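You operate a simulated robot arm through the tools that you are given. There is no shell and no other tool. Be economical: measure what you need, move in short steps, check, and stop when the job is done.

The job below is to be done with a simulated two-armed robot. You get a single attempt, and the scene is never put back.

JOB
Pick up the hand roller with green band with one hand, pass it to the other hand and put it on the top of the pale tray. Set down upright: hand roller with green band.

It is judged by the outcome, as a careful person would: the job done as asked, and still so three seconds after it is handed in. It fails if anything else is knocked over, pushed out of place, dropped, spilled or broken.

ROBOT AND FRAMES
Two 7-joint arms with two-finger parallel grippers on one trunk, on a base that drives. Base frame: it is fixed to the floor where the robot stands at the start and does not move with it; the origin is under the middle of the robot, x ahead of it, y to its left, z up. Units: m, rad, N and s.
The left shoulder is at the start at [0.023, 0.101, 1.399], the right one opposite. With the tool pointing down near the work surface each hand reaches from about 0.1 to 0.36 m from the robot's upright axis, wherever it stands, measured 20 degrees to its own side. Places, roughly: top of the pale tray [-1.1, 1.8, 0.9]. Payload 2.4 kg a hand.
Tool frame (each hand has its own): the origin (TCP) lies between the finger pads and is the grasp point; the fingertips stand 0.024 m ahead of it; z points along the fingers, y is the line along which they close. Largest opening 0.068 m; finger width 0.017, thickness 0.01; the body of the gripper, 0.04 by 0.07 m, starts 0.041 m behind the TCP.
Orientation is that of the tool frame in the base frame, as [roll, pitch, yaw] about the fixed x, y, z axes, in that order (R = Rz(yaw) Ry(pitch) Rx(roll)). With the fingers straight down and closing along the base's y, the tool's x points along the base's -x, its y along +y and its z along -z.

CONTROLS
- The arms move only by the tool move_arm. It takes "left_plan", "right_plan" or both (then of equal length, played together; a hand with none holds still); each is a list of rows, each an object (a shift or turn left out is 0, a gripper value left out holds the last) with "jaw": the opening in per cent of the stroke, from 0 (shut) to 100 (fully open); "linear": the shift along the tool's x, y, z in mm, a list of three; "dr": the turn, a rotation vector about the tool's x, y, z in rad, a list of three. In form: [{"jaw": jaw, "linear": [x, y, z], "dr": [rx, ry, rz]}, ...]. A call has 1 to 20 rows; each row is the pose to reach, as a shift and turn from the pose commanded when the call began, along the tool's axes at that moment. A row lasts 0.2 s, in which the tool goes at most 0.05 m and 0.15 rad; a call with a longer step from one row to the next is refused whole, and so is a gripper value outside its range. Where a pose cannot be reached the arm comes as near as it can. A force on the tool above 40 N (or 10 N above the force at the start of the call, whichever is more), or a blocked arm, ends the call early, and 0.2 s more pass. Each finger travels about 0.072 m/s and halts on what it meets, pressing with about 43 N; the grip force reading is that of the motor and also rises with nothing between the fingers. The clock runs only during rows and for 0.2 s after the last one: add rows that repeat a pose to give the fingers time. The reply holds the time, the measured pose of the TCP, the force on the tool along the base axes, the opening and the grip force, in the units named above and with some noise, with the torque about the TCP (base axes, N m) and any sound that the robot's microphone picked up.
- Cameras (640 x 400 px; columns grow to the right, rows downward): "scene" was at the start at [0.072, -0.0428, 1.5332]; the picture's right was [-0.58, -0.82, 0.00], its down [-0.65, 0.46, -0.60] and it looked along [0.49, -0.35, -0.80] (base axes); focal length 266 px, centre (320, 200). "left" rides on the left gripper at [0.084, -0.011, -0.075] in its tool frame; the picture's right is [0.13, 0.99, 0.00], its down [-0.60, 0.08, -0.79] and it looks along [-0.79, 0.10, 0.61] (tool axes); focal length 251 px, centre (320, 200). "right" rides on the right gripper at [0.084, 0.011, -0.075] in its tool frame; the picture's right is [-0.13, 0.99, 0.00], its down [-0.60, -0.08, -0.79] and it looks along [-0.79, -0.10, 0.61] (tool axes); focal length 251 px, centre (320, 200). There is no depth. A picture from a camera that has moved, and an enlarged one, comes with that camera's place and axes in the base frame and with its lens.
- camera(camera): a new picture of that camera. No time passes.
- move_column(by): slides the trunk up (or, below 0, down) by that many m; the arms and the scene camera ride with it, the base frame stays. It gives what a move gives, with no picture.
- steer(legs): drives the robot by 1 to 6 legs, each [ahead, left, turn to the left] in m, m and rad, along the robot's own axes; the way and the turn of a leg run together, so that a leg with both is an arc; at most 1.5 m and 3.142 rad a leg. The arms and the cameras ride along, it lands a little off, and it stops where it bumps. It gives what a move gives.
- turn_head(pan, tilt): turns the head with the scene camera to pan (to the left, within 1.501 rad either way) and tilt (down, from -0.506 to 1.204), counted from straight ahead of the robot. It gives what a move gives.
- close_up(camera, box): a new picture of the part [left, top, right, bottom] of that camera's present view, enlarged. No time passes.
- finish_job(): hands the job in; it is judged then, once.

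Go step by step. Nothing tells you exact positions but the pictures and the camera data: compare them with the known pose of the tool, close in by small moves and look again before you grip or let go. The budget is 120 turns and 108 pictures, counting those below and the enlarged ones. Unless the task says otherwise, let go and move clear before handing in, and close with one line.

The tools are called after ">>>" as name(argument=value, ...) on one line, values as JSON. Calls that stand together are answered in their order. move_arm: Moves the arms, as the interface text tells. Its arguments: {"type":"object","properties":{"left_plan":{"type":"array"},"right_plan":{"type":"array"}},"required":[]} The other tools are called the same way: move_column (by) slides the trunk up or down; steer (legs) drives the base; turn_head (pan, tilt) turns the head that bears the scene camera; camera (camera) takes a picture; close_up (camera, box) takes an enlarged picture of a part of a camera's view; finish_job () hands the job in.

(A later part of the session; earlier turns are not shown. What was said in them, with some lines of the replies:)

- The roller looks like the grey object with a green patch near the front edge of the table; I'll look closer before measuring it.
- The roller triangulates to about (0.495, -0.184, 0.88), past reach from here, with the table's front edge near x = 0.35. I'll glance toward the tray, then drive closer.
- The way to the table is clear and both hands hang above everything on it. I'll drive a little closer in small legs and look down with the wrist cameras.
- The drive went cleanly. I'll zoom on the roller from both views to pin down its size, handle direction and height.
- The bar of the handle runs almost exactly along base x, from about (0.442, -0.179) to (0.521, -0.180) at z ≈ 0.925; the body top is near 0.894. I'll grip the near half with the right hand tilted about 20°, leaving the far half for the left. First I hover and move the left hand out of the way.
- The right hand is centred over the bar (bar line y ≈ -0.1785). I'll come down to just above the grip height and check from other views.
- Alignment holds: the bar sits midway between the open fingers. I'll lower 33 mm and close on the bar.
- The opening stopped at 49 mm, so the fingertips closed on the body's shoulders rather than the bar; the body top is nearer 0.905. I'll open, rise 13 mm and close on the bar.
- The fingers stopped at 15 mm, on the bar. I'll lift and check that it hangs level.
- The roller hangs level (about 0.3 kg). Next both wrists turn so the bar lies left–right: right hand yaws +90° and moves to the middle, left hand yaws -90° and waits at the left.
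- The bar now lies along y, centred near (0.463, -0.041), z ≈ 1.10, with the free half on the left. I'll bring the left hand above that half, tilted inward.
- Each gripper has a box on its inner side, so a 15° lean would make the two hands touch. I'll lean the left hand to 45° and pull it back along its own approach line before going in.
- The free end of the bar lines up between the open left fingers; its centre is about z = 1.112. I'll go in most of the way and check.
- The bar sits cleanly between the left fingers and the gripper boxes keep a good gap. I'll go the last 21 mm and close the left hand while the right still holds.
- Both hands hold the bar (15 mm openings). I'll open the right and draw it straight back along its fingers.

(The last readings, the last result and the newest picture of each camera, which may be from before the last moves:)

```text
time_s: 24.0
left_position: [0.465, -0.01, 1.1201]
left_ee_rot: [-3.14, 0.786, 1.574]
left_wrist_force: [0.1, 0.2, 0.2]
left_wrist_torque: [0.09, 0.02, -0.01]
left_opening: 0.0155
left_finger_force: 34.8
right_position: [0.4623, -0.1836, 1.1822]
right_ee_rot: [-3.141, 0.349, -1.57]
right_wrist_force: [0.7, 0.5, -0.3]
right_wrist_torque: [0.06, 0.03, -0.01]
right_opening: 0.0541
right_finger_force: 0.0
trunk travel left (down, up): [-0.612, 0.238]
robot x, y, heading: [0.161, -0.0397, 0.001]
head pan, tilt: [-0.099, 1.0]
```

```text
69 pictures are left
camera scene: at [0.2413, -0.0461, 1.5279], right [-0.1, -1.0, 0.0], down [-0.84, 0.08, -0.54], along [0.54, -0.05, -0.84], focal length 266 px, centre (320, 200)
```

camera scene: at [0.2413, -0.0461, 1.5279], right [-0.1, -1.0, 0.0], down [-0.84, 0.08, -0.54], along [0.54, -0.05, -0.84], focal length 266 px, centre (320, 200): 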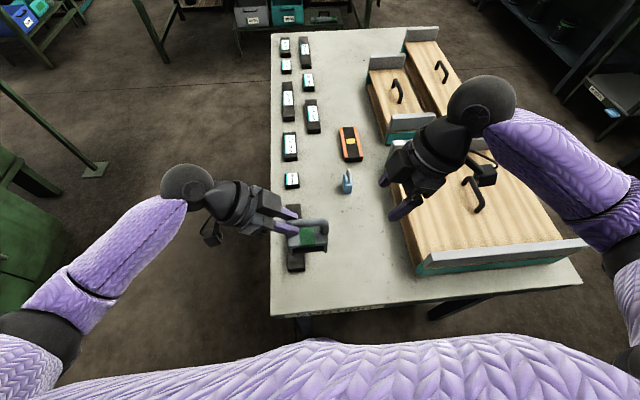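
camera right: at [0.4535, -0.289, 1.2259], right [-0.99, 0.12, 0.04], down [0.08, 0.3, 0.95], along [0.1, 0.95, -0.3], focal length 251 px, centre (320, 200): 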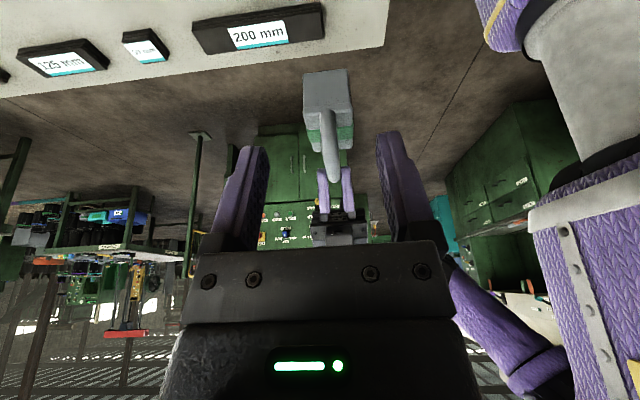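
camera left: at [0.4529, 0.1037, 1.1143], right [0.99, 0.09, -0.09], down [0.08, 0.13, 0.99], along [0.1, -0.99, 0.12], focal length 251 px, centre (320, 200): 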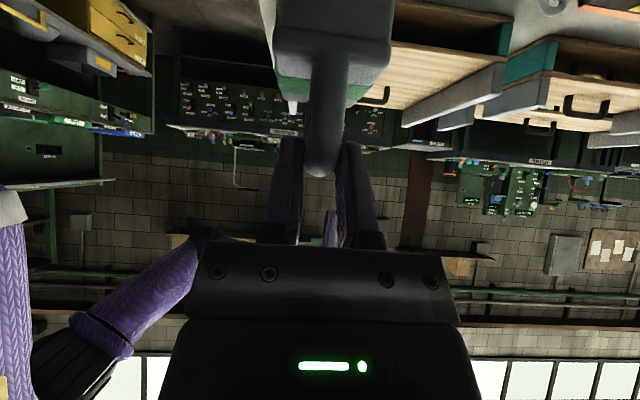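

The left hand holds the roller level on its own. The pale tray seems to be in the green hood at the left rear, with a corridor between it and the other cabinets. I'll back off from the table, turn left and look.

>>> steer(legs=[[-0.28, 0, 0], [0, 0, 1.5708]])

>>> turn_head(pan=0.4, tilt=0.4)

>>> camera(camera="scene")

>>> camera(camera="right")

```text
time_s: 29.7
left_position: [-0.1365, 0.2654, 1.1199]
left_ee_rot: [-3.138, 0.786, 3.106]
left_wrist_force: [0.1, -0.1, -0.5]
left_wrist_torque: [-0.03, 0.12, 0.0]
left_opening: 0.0158
left_finger_force: 34.9
right_position: [0.0363, 0.259, 1.1818]
right_ee_rot: [-3.141, 0.348, -0.035]
right_wrist_force: [-0.1, -0.7, 0.6]
right_wrist_torque: [0.02, 0.01, 0.03]
right_opening: 0.0544
right_finger_force: 0.1
trunk travel left (down, up): [-0.612, 0.238]
robot x, y, heading: [-0.114, -0.0365, 1.534]
head pan, tilt: [-0.099, 1.0]
```

```text
time_s: 30.7
left_position: [-0.1361, 0.2643, 1.121]
left_ee_rot: [-3.141, 0.784, 3.106]
left_wrist_force: [-0.8, -0.3, -0.3]
left_wrist_torque: [0.0, 0.08, 0.0]
left_opening: 0.016
left_finger_force: 34.6
right_position: [0.0377, 0.2593, 1.1817]
right_ee_rot: [-3.141, 0.349, -0.036]
right_wrist_force: [0.6, -1.1, 0.7]
right_wrist_torque: [-0.02, -0.04, 0.01]
right_opening: 0.0545
right_finger_force: 0.1
trunk travel left (down, up): [-0.612, 0.238]
robot x, y, heading: [-0.1168, -0.0335, 1.538]
head pan, tilt: [0.4, 0.4]
```

```text
68 pictures are left
camera scene: at [-0.1529, 0.0611, 1.5781], right [0.94, 0.35, 0.0], down [0.14, -0.36, -0.92], along [-0.33, 0.86, -0.39], focal length 266 px, centre (320, 200)
```

scene: 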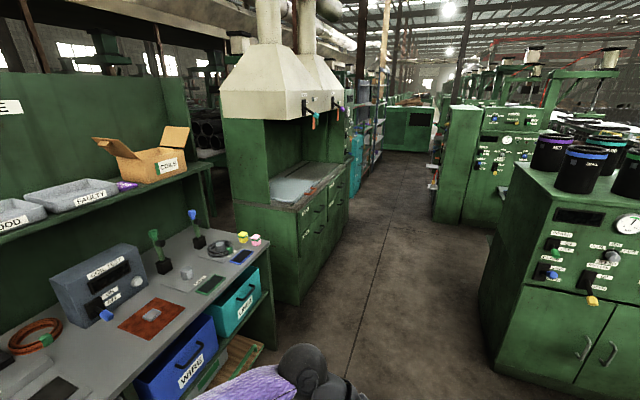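

```text
67 pictures are left
camera right: at [0.142, 0.2439, 1.2257], right [-0.16, -0.99, 0.04], down [-0.29, 0.09, 0.95], along [-0.94, 0.14, -0.3], focal length 251 px, centre (320, 200)
```

right: 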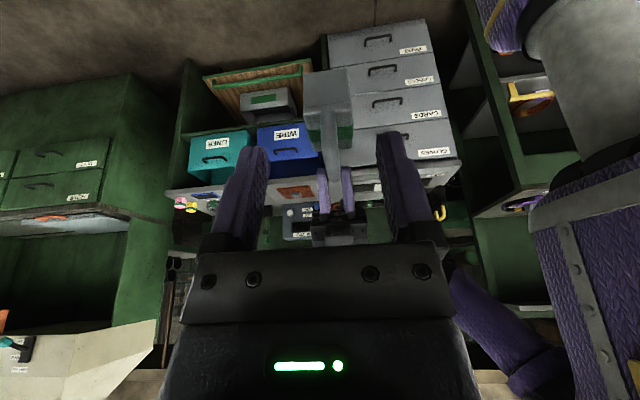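

The tray is the pale sheet on the hood bench, front edge near x ≈ -0.83. The aisle is clear, so I'll drive down it and turn to face the hood from a safe distance.

>>> steer(legs=[[0, 0, 0.035], [1.2, 0, 0], [0.62, 0, 0], [0, 0, 1.57]])

>>> turn_head(pan=0.0, tilt=0.55)

>>> camera(camera="scene")

>>> camera(camera="right")

```text
time_s: 44.1
left_position: [-0.4214, 1.7339, 1.1202]
left_ee_rot: [-3.139, 0.786, -1.562]
left_wrist_force: [-0.5, 0.0, -0.3]
left_wrist_torque: [-0.07, -0.03, 0.02]
left_opening: 0.0157
left_finger_force: 35.0
right_position: [-0.4215, 1.9071, 1.1832]
right_ee_rot: [-3.14, 0.35, 1.582]
right_wrist_force: [-1.4, 0.2, 0.3]
right_wrist_torque: [0.01, 0.01, 0.01]
right_opening: 0.0542
right_finger_force: 0.1
trunk travel left (down, up): [-0.612, 0.238]
robot x, y, heading: [-0.1176, 1.766, -3.131]
head pan, tilt: [0.4, 0.4]
```

```text
time_s: 44.9
left_position: [-0.422, 1.7334, 1.1203]
left_ee_rot: [-3.139, 0.786, -1.561]
left_wrist_force: [1.0, -1.1, 0.7]
left_wrist_torque: [-0.07, 0.0, 0.0]
left_opening: 0.0158
left_finger_force: 34.7
right_position: [-0.4234, 1.9079, 1.1823]
right_ee_rot: [3.14, 0.349, 1.581]
right_wrist_force: [0.2, 0.1, -0.5]
right_wrist_torque: [0.0, 0.01, 0.0]
right_opening: 0.0543
right_finger_force: 0.1
trunk travel left (down, up): [-0.612, 0.238]
robot x, y, heading: [-0.121, 1.7653, -3.134]
head pan, tilt: [0.0, 0.55]
```

```text
66 pictures are left
camera scene: at [-0.2237, 1.7649, 1.5645], right [-0.01, 1.0, 0.0], down [0.52, 0.0, -0.85], along [-0.85, -0.01, -0.52], focal length 266 px, centre (320, 200)
```

scene: 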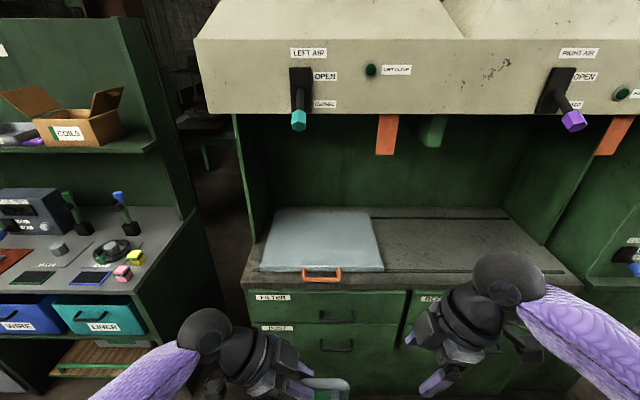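

```text
65 pictures are left
camera right: at [-0.4124, 2.0128, 1.2257], right [0.99, -0.11, 0.04], down [-0.08, -0.3, 0.95], along [-0.09, -0.95, -0.3], focal length 251 px, centre (320, 200)
```

right: 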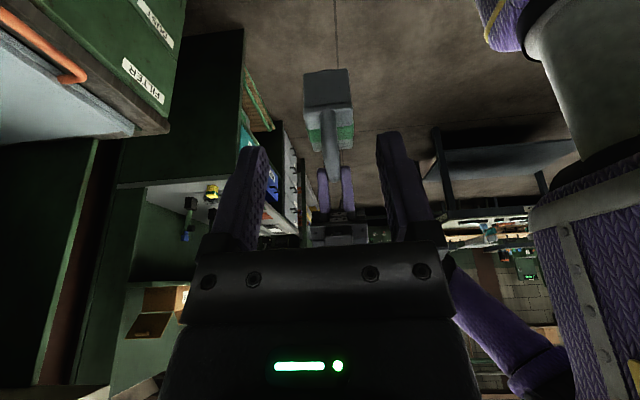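

The tray's flat top spans about x -0.87 to -1.21 and y 1.53 to 1.97 at z ≈ 0.90, under a hood lip near z 1.43. I'll lower the trunk, stretch the left arm forward with the roller, and tuck the right hand back before closing in.

>>> move_column(by=-0.12)

>>> move_arm(left_plan=[{"jaw": 0, "linear": [-8, 17, -8]}, {"linear": [-16, 33, -16]}, {"linear": [-25, 50, -25]}, {"linear": [-33, 67, -33]}, {"linear": [-41, 83, -41]}, {"linear": [-49.5, 100, -49.5]}, {"linear": [-49.5, 100, -49.5]}], right_plan=[{"linear": [-3, 20, -8]}, {"linear": [-6, 40, -16]}, {"linear": [-9, 60, -24]}, {"linear": [-12, 80, -32]}, {"linear": [-15, 100, -40]}, {"linear": [-17, 120, -47]}, {"linear": [-17, 120, -47]}])

>>> camera(camera="scene")

>>> camera(camera="left")

>>> camera(camera="right")

```text
time_s: 46.4
left_position: [-0.4223, 1.7342, 0.9999]
left_ee_rot: [-3.139, 0.785, -1.562]
left_wrist_force: [-0.1, -0.1, -0.5]
left_wrist_torque: [-0.1, 0.0, 0.01]
left_opening: 0.0156
left_finger_force: 35.1
right_position: [-0.4233, 1.9081, 1.0622]
right_ee_rot: [-3.141, 0.349, 1.581]
right_wrist_force: [-0.2, -0.1, 0.0]
right_wrist_torque: [-0.01, -0.03, 0.02]
right_opening: 0.0545
right_finger_force: 0.0
trunk travel left (down, up): [-0.492, 0.358]
robot x, y, heading: [-0.1171, 1.7658, -3.133]
head pan, tilt: [0.0, 0.55]
```

```text
time_s: 48.0
left_position: [-0.5227, 1.7326, 1.0701]
left_ee_rot: [-3.139, 0.783, -1.563]
left_wrist_force: [-0.3, 0.1, -0.1]
left_wrist_torque: [-0.05, 0.0, 0.03]
left_opening: 0.0159
left_finger_force: 35.2
right_position: [-0.3353, 1.9142, 1.1072]
right_ee_rot: [3.141, 0.349, 1.581]
right_wrist_force: [0.4, 0.1, 0.2]
right_wrist_torque: [-0.01, 0.03, 0.01]
right_opening: 0.0542
right_finger_force: 0.1
right hand out of reach, approached as far as the arm can: row 5, 6, 7
trunk travel left (down, up): [-0.492, 0.358]
robot x, y, heading: [-0.1155, 1.768, -3.13]
head pan, tilt: [0.0, 0.55]
```

```text
64 pictures are left
camera scene: at [-0.2313, 1.7649, 1.4442], right [-0.01, 1.0, 0.0], down [0.52, 0.0, -0.85], along [-0.85, -0.01, -0.52], focal length 266 px, centre (320, 200)
```

scene: 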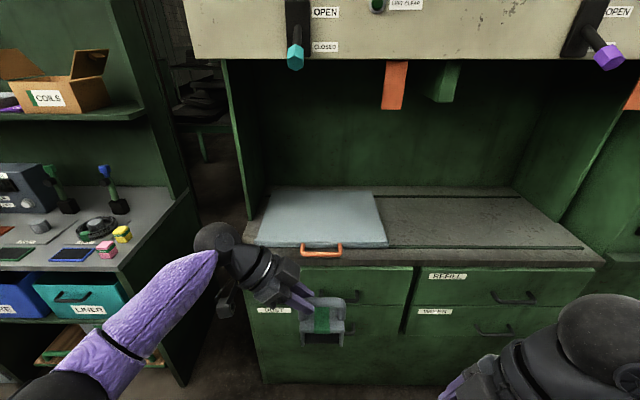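

```text
63 pictures are left
camera left: at [-0.5104, 1.6214, 1.0642], right [-0.99, -0.1, -0.09], down [-0.08, -0.13, 0.99], along [-0.11, 0.99, 0.12], focal length 251 px, centre (320, 200)
```

left: 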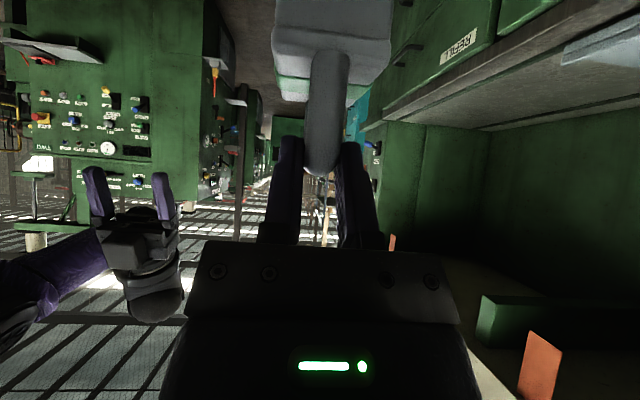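

```text
62 pictures are left
camera right: at [-0.3249, 2.0181, 1.1503], right [0.99, -0.11, 0.05], down [-0.08, -0.3, 0.95], along [-0.09, -0.95, -0.3], focal length 251 px, centre (320, 200)
```

right: 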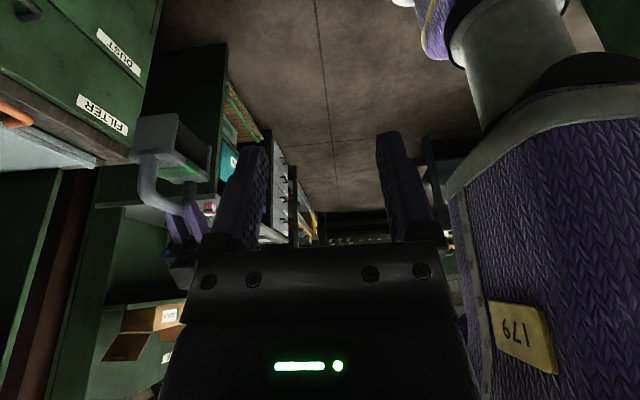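

The left arm reaches 0.40 m ahead, so the base can stay well clear of the cabinet. Two views put the tray's front edge at x ≈ -0.877 and its top at z ≈ 0.88. I'll shift right a bit to keep the forearm off the hood's side wall and come in partway.

>>> steer(legs=[[0.0, -0.09, 0], [0.24, 0, 0]])

>>> camera(camera="scene")

>>> camera(camera="right")

>>> camera(camera="left")

```text
time_s: 50.5
left_position: [-0.7644, 1.8224, 1.0702]
left_ee_rot: [-3.141, 0.784, -1.561]
left_wrist_force: [-0.2, 0.2, 0.5]
left_wrist_torque: [-0.1, 0.01, -0.03]
left_opening: 0.0157
left_finger_force: 35.0
right_position: [-0.5769, 2.0027, 1.107]
right_ee_rot: [3.139, 0.35, 1.58]
right_wrist_force: [-0.2, 0.2, -0.6]
right_wrist_torque: [0.01, 0.0, 0.0]
right_opening: 0.0543
right_finger_force: 0.0
trunk travel left (down, up): [-0.492, 0.358]
robot x, y, heading: [-0.3607, 1.8542, -3.13]
head pan, tilt: [0.0, 0.55]
```

```text
61 pictures are left
camera scene: at [-0.4739, 1.8543, 1.4441], right [-0.01, 1.0, 0.0], down [0.52, 0.0, -0.85], along [-0.85, -0.01, -0.52], focal length 266 px, centre (320, 200)
```

scene: 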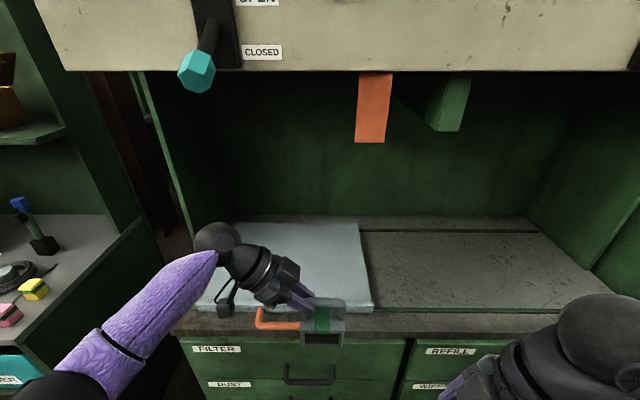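

```text
60 pictures are left
camera right: at [-0.5674, 2.1074, 1.1501], right [0.99, -0.11, 0.05], down [-0.08, -0.3, 0.95], along [-0.09, -0.95, -0.3], focal length 251 px, centre (320, 200)
```

right: 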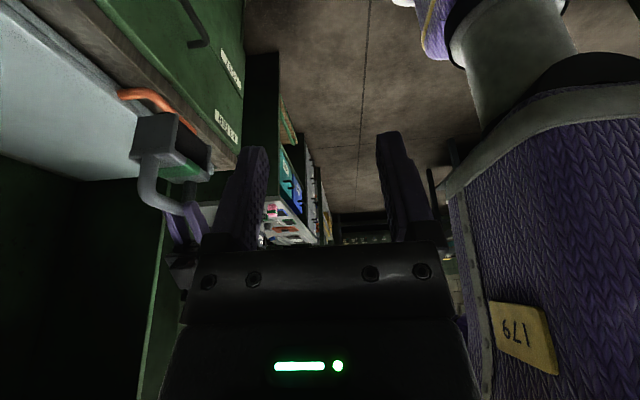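

```text
59 pictures are left
camera left: at [-0.7526, 1.7107, 1.0638], right [-0.99, -0.1, -0.09], down [-0.08, -0.13, 0.99], along [-0.11, 0.99, 0.12], focal length 251 px, centre (320, 200)
```

left: 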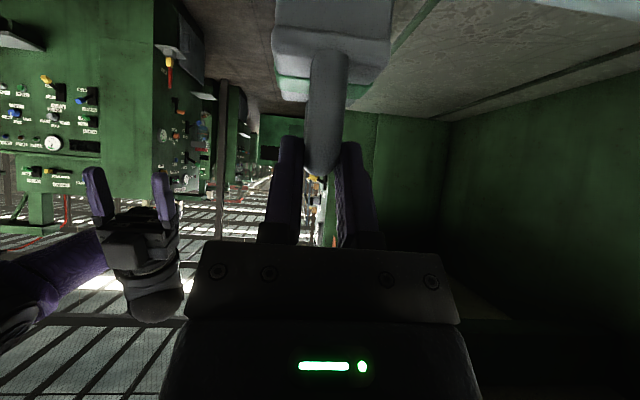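

The tray's front edge is near x ≈ -0.88/-0.89 and the right edge at y ≈ 1.98; the lip is at x ≈ -0.81 and the head will stay short of it. I'll drive the last 0.19 m so the roller hangs over the tray.

>>> steer(legs=[[0.12, 0, 0], [0.075, 0, 0]])

>>> camera(camera="scene")

>>> camera(camera="right")

>>> camera(camera="left")

```text
time_s: 52.4
left_position: [-0.9627, 1.8203, 1.0701]
left_ee_rot: [-3.138, 0.783, -1.562]
left_wrist_force: [-0.7, -0.6, -0.6]
left_wrist_torque: [-0.13, 0.03, -0.03]
left_opening: 0.0152
left_finger_force: 34.2
right_position: [-0.7758, 2.0007, 1.1063]
right_ee_rot: [3.14, 0.35, 1.58]
right_wrist_force: [-0.4, 0.0, -0.2]
right_wrist_torque: [0.0, -0.05, 0.0]
right_opening: 0.0542
right_finger_force: 0.0
trunk travel left (down, up): [-0.492, 0.358]
robot x, y, heading: [-0.5572, 1.8524, -3.136]
head pan, tilt: [0.0, 0.55]
```

```text
58 pictures are left
camera scene: at [-0.6717, 1.8529, 1.444], right [-0.01, 1.0, 0.0], down [0.52, 0.0, -0.85], along [-0.85, -0.01, -0.52], focal length 266 px, centre (320, 200)
```

scene: 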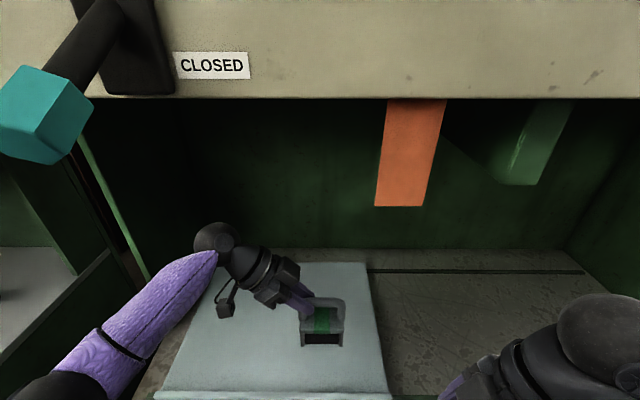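

```text
57 pictures are left
camera right: at [-0.7648, 2.1061, 1.1501], right [0.99, -0.11, 0.05], down [-0.08, -0.3, 0.95], along [-0.09, -0.95, -0.3], focal length 251 px, centre (320, 200)
```

right: 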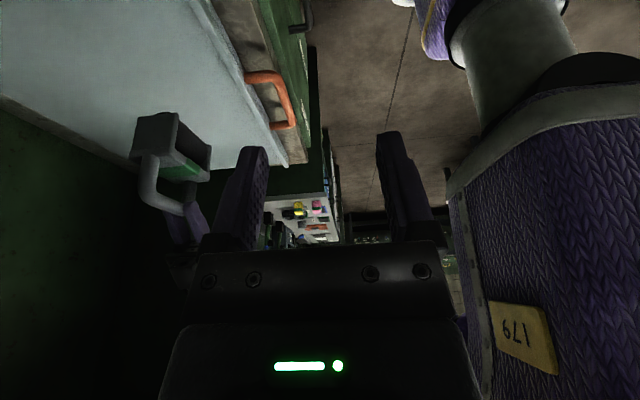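

```text
56 pictures are left
camera left: at [-0.9504, 1.7096, 1.0636], right [-0.99, -0.1, -0.09], down [-0.08, -0.13, 0.99], along [-0.11, 0.99, 0.12], focal length 251 px, centre (320, 200)
```

left: 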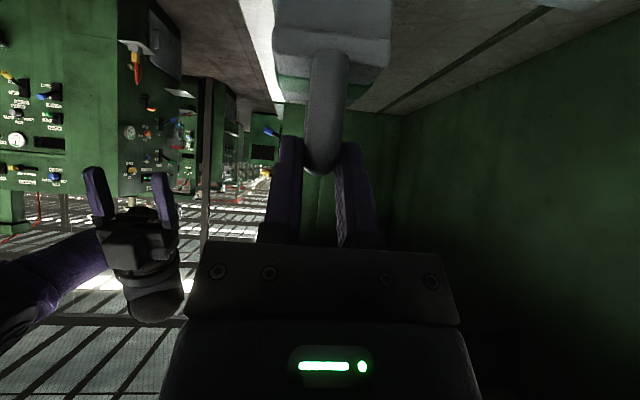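

The roller is over the tray. I'll zoom in to check that it hangs level and how high it stands before lowering.

>>> close_up(camera="scene", box=[190, 210, 390, 360])

>>> close_up(camera="right", box=[80, 60, 320, 260])

```text
2.67 times, centred on (290, 285) of scene
camera zoom: at [-0.6717, 1.8529, 1.444], right [-0.01, 1.0, 0.0], down [0.52, 0.0, -0.85], along [-0.85, -0.01, -0.52], focal length 710 px, centre (400, -27)
```

zoom: 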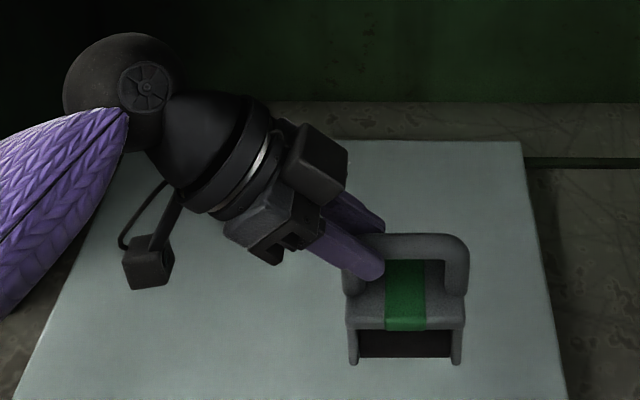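

```text
2.00 times, centred on (200, 160) of right
camera zoom: at [-0.7648, 2.1061, 1.1501], right [0.99, -0.11, 0.05], down [-0.08, -0.3, 0.95], along [-0.09, -0.95, -0.3], focal length 503 px, centre (560, 280)
```

zoom: 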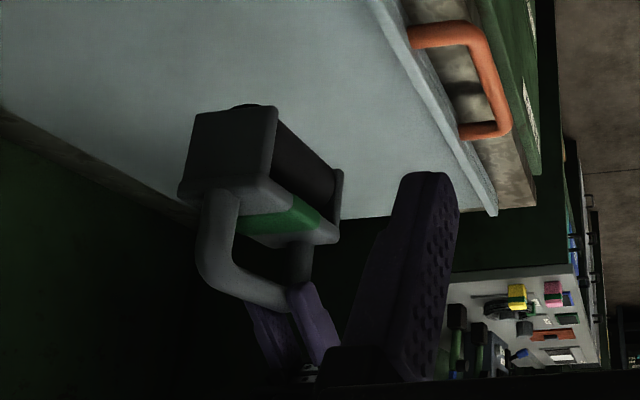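

It hangs level with its base about 8–9 cm above the tray. I'll go 2 cm deeper and 6 cm down, then look again.

>>> move_arm(left_plan=[{"jaw": 0, "linear": [10, 5, 10]}, {"linear": [21, 10, 21]}, {"linear": [32, 15, 32]}, {"linear": [42.4, 20, 42.4]}, {"linear": [42.4, 20, 42.4]}])

>>> close_up(camera="scene", box=[190, 230, 430, 400])

>>> close_up(camera="right", box=[40, 20, 280, 220])

```text
time_s: 53.6
left_position: [-0.9821, 1.8214, 1.0115]
left_ee_rot: [-3.139, 0.784, -1.562]
left_wrist_force: [-0.1, 0.3, 0.4]
left_wrist_torque: [-0.08, 0.01, -0.03]
left_opening: 0.0157
left_finger_force: 34.2
right_position: [-0.7733, 2.0014, 1.1067]
right_ee_rot: [3.139, 0.35, 1.578]
right_wrist_force: [1.1, 0.2, 0.2]
right_wrist_torque: [0.05, -0.02, -0.01]
right_opening: 0.0543
right_finger_force: 0.0
trunk travel left (down, up): [-0.492, 0.358]
robot x, y, heading: [-0.5572, 1.8547, -3.134]
head pan, tilt: [0.0, 0.55]
```

```text
2.35 times, centred on (310, 315) of scene
camera zoom: at [-0.6704, 1.8529, 1.4442], right [-0.01, 1.0, 0.0], down [0.52, 0.0, -0.85], along [-0.85, -0.01, -0.52], focal length 626 px, centre (344, -71)
```

zoom: 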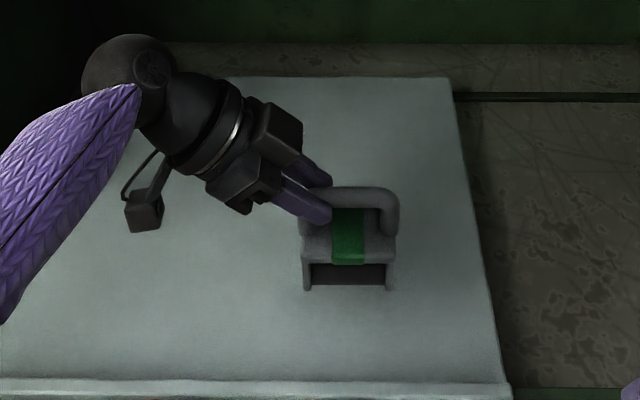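

```text
2.00 times, centred on (160, 120) of right
camera zoom: at [-0.7639, 2.1061, 1.1503], right [0.99, -0.11, 0.05], down [-0.08, -0.3, 0.95], along [-0.09, -0.95, -0.3], focal length 503 px, centre (640, 360)
```

zoom: 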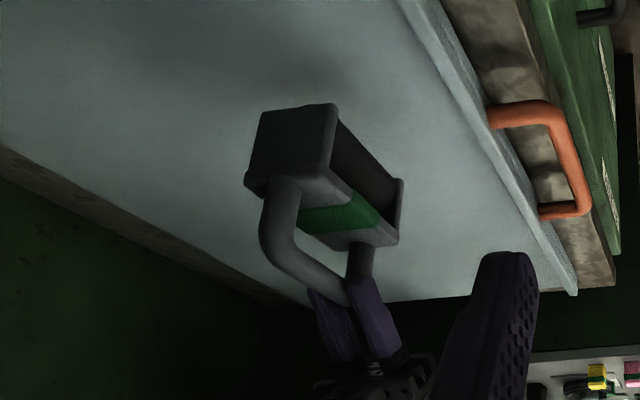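

Well clear of the tray edge. I'll lower slowly in 3 mm steps and watch the wrist force for contact.

>>> move_arm(left_plan=[{"jaw": 0, "linear": [2, 0, 2]}, {"linear": [4, 0, 4]}, {"linear": [6, 0, 6]}, {"linear": [8, 0, 8]}, {"linear": [10, 0, 10]}, {"linear": [10, 0, 10]}])

>>> close_up(camera="right", box=[40, 20, 280, 220])

>>> close_up(camera="scene", box=[260, 280, 380, 380])

```text
time_s: 55.0
left_position: [-0.9823, 1.8214, 0.9946]
left_ee_rot: [-3.14, 0.784, -1.56]
left_wrist_force: [-0.6, -0.8, 0.3]
left_wrist_torque: [-0.05, -0.02, 0.01]
left_opening: 0.0157
left_finger_force: 34.3
right_position: [-0.7749, 2.0021, 1.1069]
right_ee_rot: [3.141, 0.349, 1.58]
right_wrist_force: [1.4, -0.1, -0.4]
right_wrist_torque: [0.02, -0.01, 0.0]
right_opening: 0.0544
right_finger_force: 0.1
trunk travel left (down, up): [-0.492, 0.358]
robot x, y, heading: [-0.5536, 1.8504, -3.132]
head pan, tilt: [0.0, 0.55]
```

```text
2.00 times, centred on (160, 120) of right
camera zoom: at [-0.7639, 2.1061, 1.1503], right [0.99, -0.11, 0.05], down [-0.08, -0.3, 0.95], along [-0.09, -0.95, -0.3], focal length 503 px, centre (640, 360)
```

zoom: 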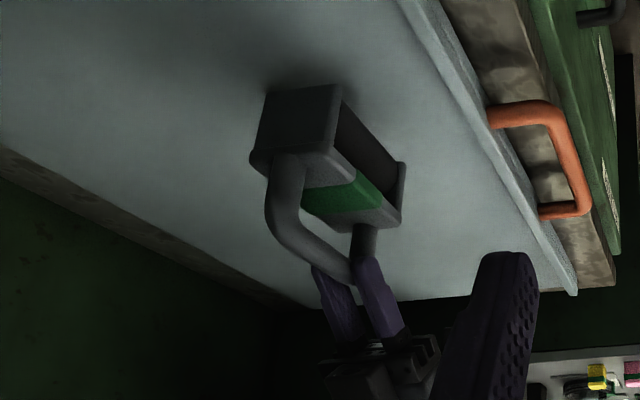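

```text
4.00 times, centred on (320, 330) of scene
camera zoom: at [-0.6704, 1.8529, 1.4442], right [-0.01, 1.0, 0.0], down [0.52, 0.0, -0.85], along [-0.85, -0.01, -0.52], focal length 1064 px, centre (320, -320)
```

zoom: 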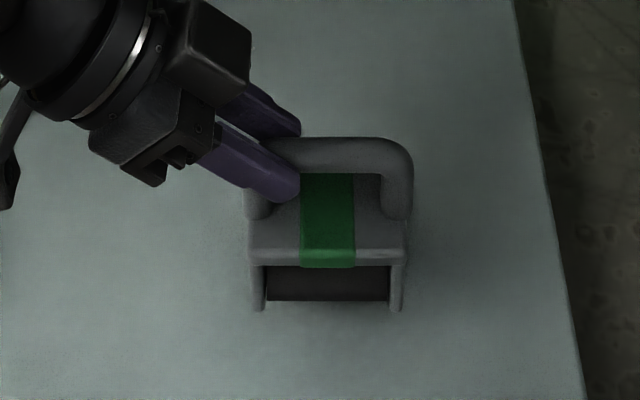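

Still no contact, but the shadow has nearly closed up. Lowering further in 1.4 mm steps.

>>> move_arm(left_plan=[{"jaw": 0, "linear": [1, 0, 1]}, {"linear": [2, 0, 2]}, {"linear": [3, 0, 3]}, {"linear": [4, 0, 4]}, {"linear": [5, 0, 5]}, {"linear": [5, 0, 5]}])

>>> close_up(camera="right", box=[40, 20, 280, 220])

```text
time_s: 56.4
left_position: [-0.9831, 1.8218, 0.9885]
left_ee_rot: [-3.139, 0.784, -1.563]
left_wrist_force: [0.5, 0.1, -0.4]
left_wrist_torque: [-0.11, -0.02, -0.03]
left_opening: 0.0156
left_finger_force: 34.6
right_position: [-0.7742, 2.0006, 1.1072]
right_ee_rot: [3.139, 0.348, 1.58]
right_wrist_force: [-0.8, -0.6, 0.9]
right_wrist_torque: [-0.04, -0.01, -0.02]
right_opening: 0.0543
right_finger_force: 0.2
trunk travel left (down, up): [-0.492, 0.358]
robot x, y, heading: [-0.5591, 1.8561, -3.139]
head pan, tilt: [0.0, 0.55]
```

```text
2.00 times, centred on (160, 120) of right
camera zoom: at [-0.7639, 2.1061, 1.1503], right [0.99, -0.11, 0.05], down [-0.08, -0.3, 0.95], along [-0.09, -0.95, -0.3], focal length 503 px, centre (640, 360)
```

zoom: 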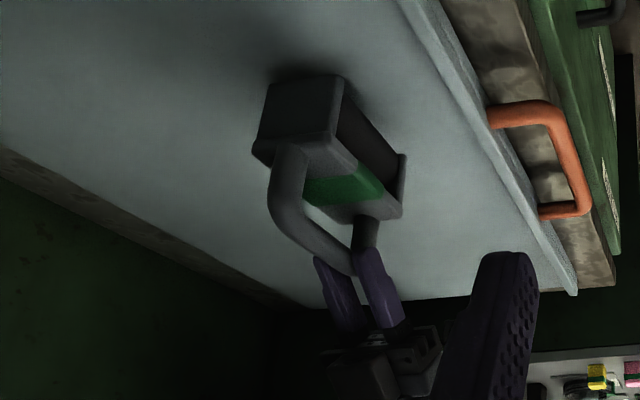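

>>> move_arm(left_plan=[{"jaw": 0, "linear": [1, 0, 1]}, {"linear": [2, 0, 2]}, {"linear": [3, 0, 3]}, {"linear": [4, 0, 4]}, {"linear": [4, 0, 4]}])

>>> close_up(camera="right", box=[100, 40, 220, 140])

```text
time_s: 57.6
left_position: [-0.9817, 1.8193, 0.9833]
left_ee_rot: [-3.14, 0.784, -1.563]
left_wrist_force: [0.5, 0.0, -0.4]
left_wrist_torque: [-0.05, -0.01, 0.06]
left_opening: 0.0158
left_finger_force: 34.6
right_position: [-0.7743, 2.0015, 1.1065]
right_ee_rot: [3.14, 0.348, 1.579]
right_wrist_force: [-0.1, 0.4, 0.5]
right_wrist_torque: [-0.03, 0.02, 0.03]
right_opening: 0.0544
right_finger_force: 0.1
trunk travel left (down, up): [-0.492, 0.358]
robot x, y, heading: [-0.5559, 1.8543, -3.135]
head pan, tilt: [0.0, 0.55]
```

```text
4.00 times, centred on (160, 90) of right
camera zoom: at [-0.7639, 2.1061, 1.1503], right [0.99, -0.11, 0.05], down [-0.08, -0.3, 0.95], along [-0.09, -0.95, -0.3], focal length 1006 px, centre (960, 640)
```

zoom: 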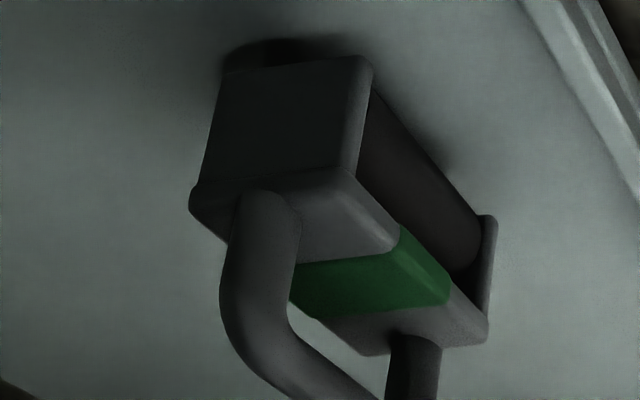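

Still hanging free (no force change), with only a thin gap left. Continuing in small steps.

>>> move_arm(left_plan=[{"jaw": 0, "linear": [1, 0, 1]}, {"linear": [2, 0, 2]}, {"linear": [3, 0, 3]}, {"linear": [4, 0, 4]}, {"linear": [4, 0, 4]}])

>>> close_up(camera="right", box=[100, 40, 220, 140])

```text
time_s: 58.8
left_position: [-0.9815, 1.8205, 0.9783]
left_ee_rot: [3.139, 0.786, -1.565]
left_wrist_force: [-0.1, -0.9, 7.0]
left_wrist_torque: [0.07, 0.12, -0.01]
left_opening: 0.0156
left_finger_force: 34.9
right_position: [-0.7737, 2.0009, 1.106]
right_ee_rot: [3.14, 0.349, 1.58]
right_wrist_force: [0.7, -0.5, -1.2]
right_wrist_torque: [-0.01, -0.02, -0.01]
right_opening: 0.0542
right_finger_force: 0.1
trunk travel left (down, up): [-0.492, 0.358]
robot x, y, heading: [-0.5573, 1.8537, -3.134]
head pan, tilt: [0.0, 0.55]
```

```text
4.00 times, centred on (160, 90) of right
camera zoom: at [-0.7633, 2.1061, 1.1505], right [0.99, -0.11, 0.05], down [-0.08, -0.3, 0.95], along [-0.09, -0.95, -0.3], focal length 1006 px, centre (960, 640)
```

zoom: 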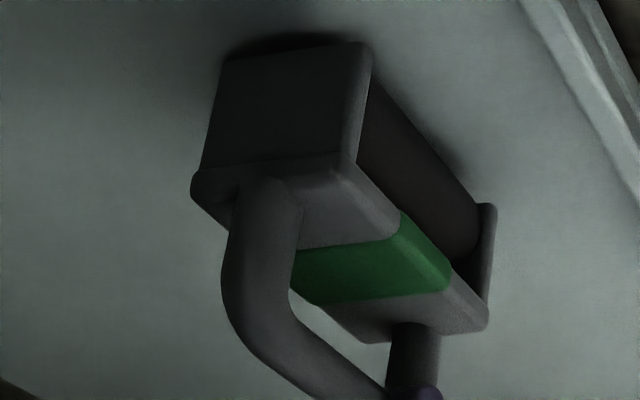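

Contact: the force jumped to 7 N at TCP z ≈ 0.978. I'll ease off half a millimetre, open slowly and draw the hand back along its fingers.

>>> move_arm(left_plan=[{"jaw": 0, "linear": [-0.4, 0, -0.4]}, {"jaw": 0, "linear": [-0.4, 0, -0.4]}, {"jaw": 30, "linear": [-0.4, 0, -0.4]}, {"jaw": 50, "linear": [-0.4, 0, -0.4]}, {"jaw": 80, "linear": [-0.4, 0, -0.4]}, {"jaw": 90, "linear": [-0.4, 0, -0.4]}, {"jaw": 90, "linear": [-0.4, 0, -0.4]}])

>>> close_up(camera="right", box=[60, 20, 260, 180])

>>> close_up(camera="scene", box=[260, 280, 380, 380])

```text
time_s: 60.4
left_position: [-0.9805, 1.8202, 0.9777]
left_ee_rot: [-3.14, 0.781, -1.563]
left_wrist_force: [-0.1, -0.7, 0.3]
left_wrist_torque: [0.0, 0.02, 0.01]
left_opening: 0.0611
left_finger_force: 0.0
right_position: [-0.7745, 2.0016, 1.1062]
right_ee_rot: [3.139, 0.348, 1.579]
right_wrist_force: [0.9, -0.5, -0.2]
right_wrist_torque: [0.01, 0.01, -0.03]
right_opening: 0.0544
right_finger_force: 0.1
trunk travel left (down, up): [-0.492, 0.358]
robot x, y, heading: [-0.5563, 1.8571, -3.132]
head pan, tilt: [0.0, 0.55]
```

```text
2.50 times, centred on (160, 100) of right
camera zoom: at [-0.7637, 2.1061, 1.1503], right [0.99, -0.11, 0.05], down [-0.08, -0.3, 0.95], along [-0.09, -0.95, -0.3], focal length 629 px, centre (720, 450)
```

zoom: 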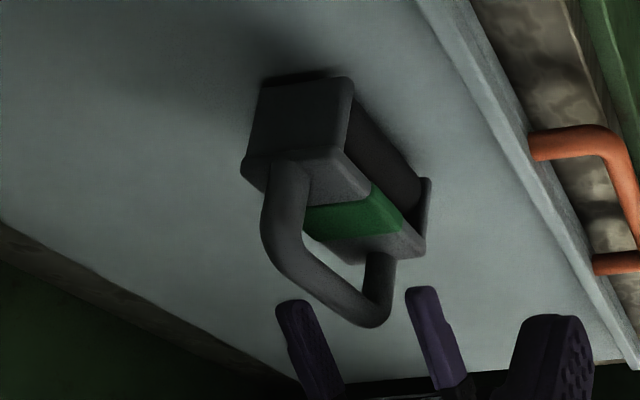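

```text
4.00 times, centred on (320, 330) of scene
camera zoom: at [-0.6702, 1.8529, 1.4442], right [-0.01, 1.0, 0.0], down [0.52, 0.0, -0.85], along [-0.85, -0.01, -0.52], focal length 1064 px, centre (320, -320)
```

zoom: 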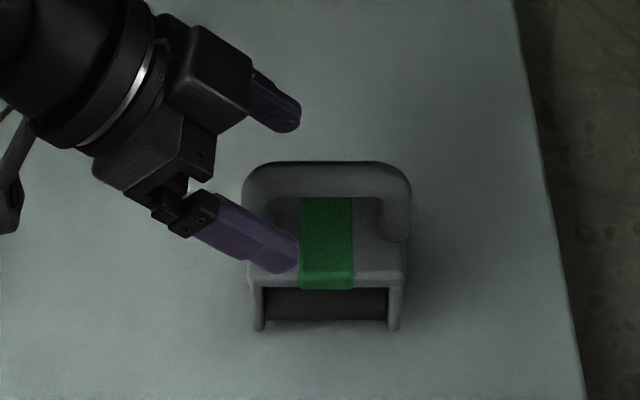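

The roller stands upright on its own and the fingers are free on both sides. Backing the left hand out along its fingers.

>>> move_arm(left_plan=[{"jaw": 90, "linear": [0, 0, -15]}, {"linear": [0, 0, -40]}, {"linear": [0, 0, -75]}, {"linear": [0, 0, -110]}, {"linear": [0, 0, -110]}])

>>> camera(camera="scene")

>>> close_up(camera="right", box=[60, 20, 260, 180])

```text
time_s: 61.6
left_position: [-0.9807, 1.743, 1.0556]
left_ee_rot: [-3.141, 0.784, -1.562]
left_wrist_force: [-0.3, 0.0, 0.2]
left_wrist_torque: [0.05, -0.01, -0.02]
left_opening: 0.0609
left_finger_force: 0.0
right_position: [-0.7745, 2.001, 1.1076]
right_ee_rot: [3.139, 0.349, 1.578]
right_wrist_force: [-0.4, 0.5, -0.3]
right_wrist_torque: [0.02, 0.02, -0.02]
right_opening: 0.0545
right_finger_force: 0.1
trunk travel left (down, up): [-0.492, 0.358]
robot x, y, heading: [-0.5582, 1.8509, -3.136]
head pan, tilt: [0.0, 0.55]
```

```text
44 pictures are left
camera scene: at [-0.6702, 1.853, 1.4442], right [-0.01, 1.0, 0.0], down [0.52, 0.0, -0.85], along [-0.85, -0.01, -0.52], focal length 266 px, centre (320, 200)
```

scene: 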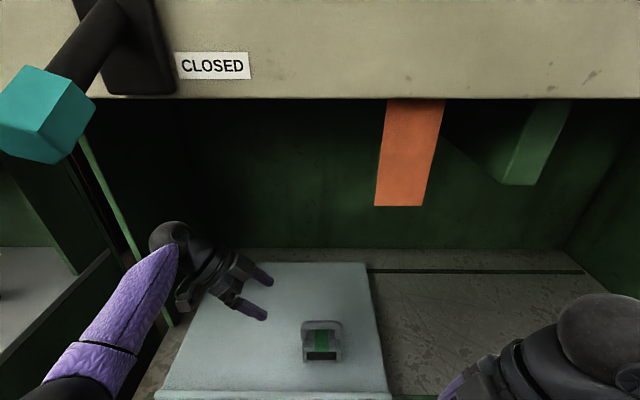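

```text
2.50 times, centred on (160, 100) of right
camera zoom: at [-0.7637, 2.1062, 1.1503], right [0.99, -0.11, 0.05], down [-0.08, -0.3, 0.95], along [-0.09, -0.95, -0.3], focal length 629 px, centre (720, 450)
```

zoom: 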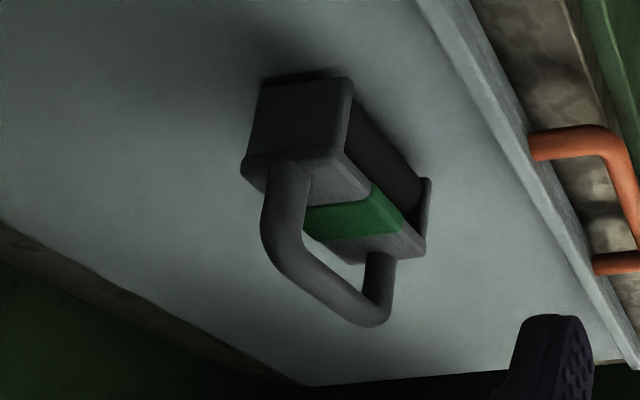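

The roller hasn't moved since I let go: it is upright on the pale tray, clear of every edge, and both hands are free of it. I'm handing in now.

>>> finish_job()

```text
The job is handed in.
```

I picked up the green-banded hand roller with the right hand, passed it to the left, and set it upright on top of the pale tray; I saw nothing else knocked or moved.
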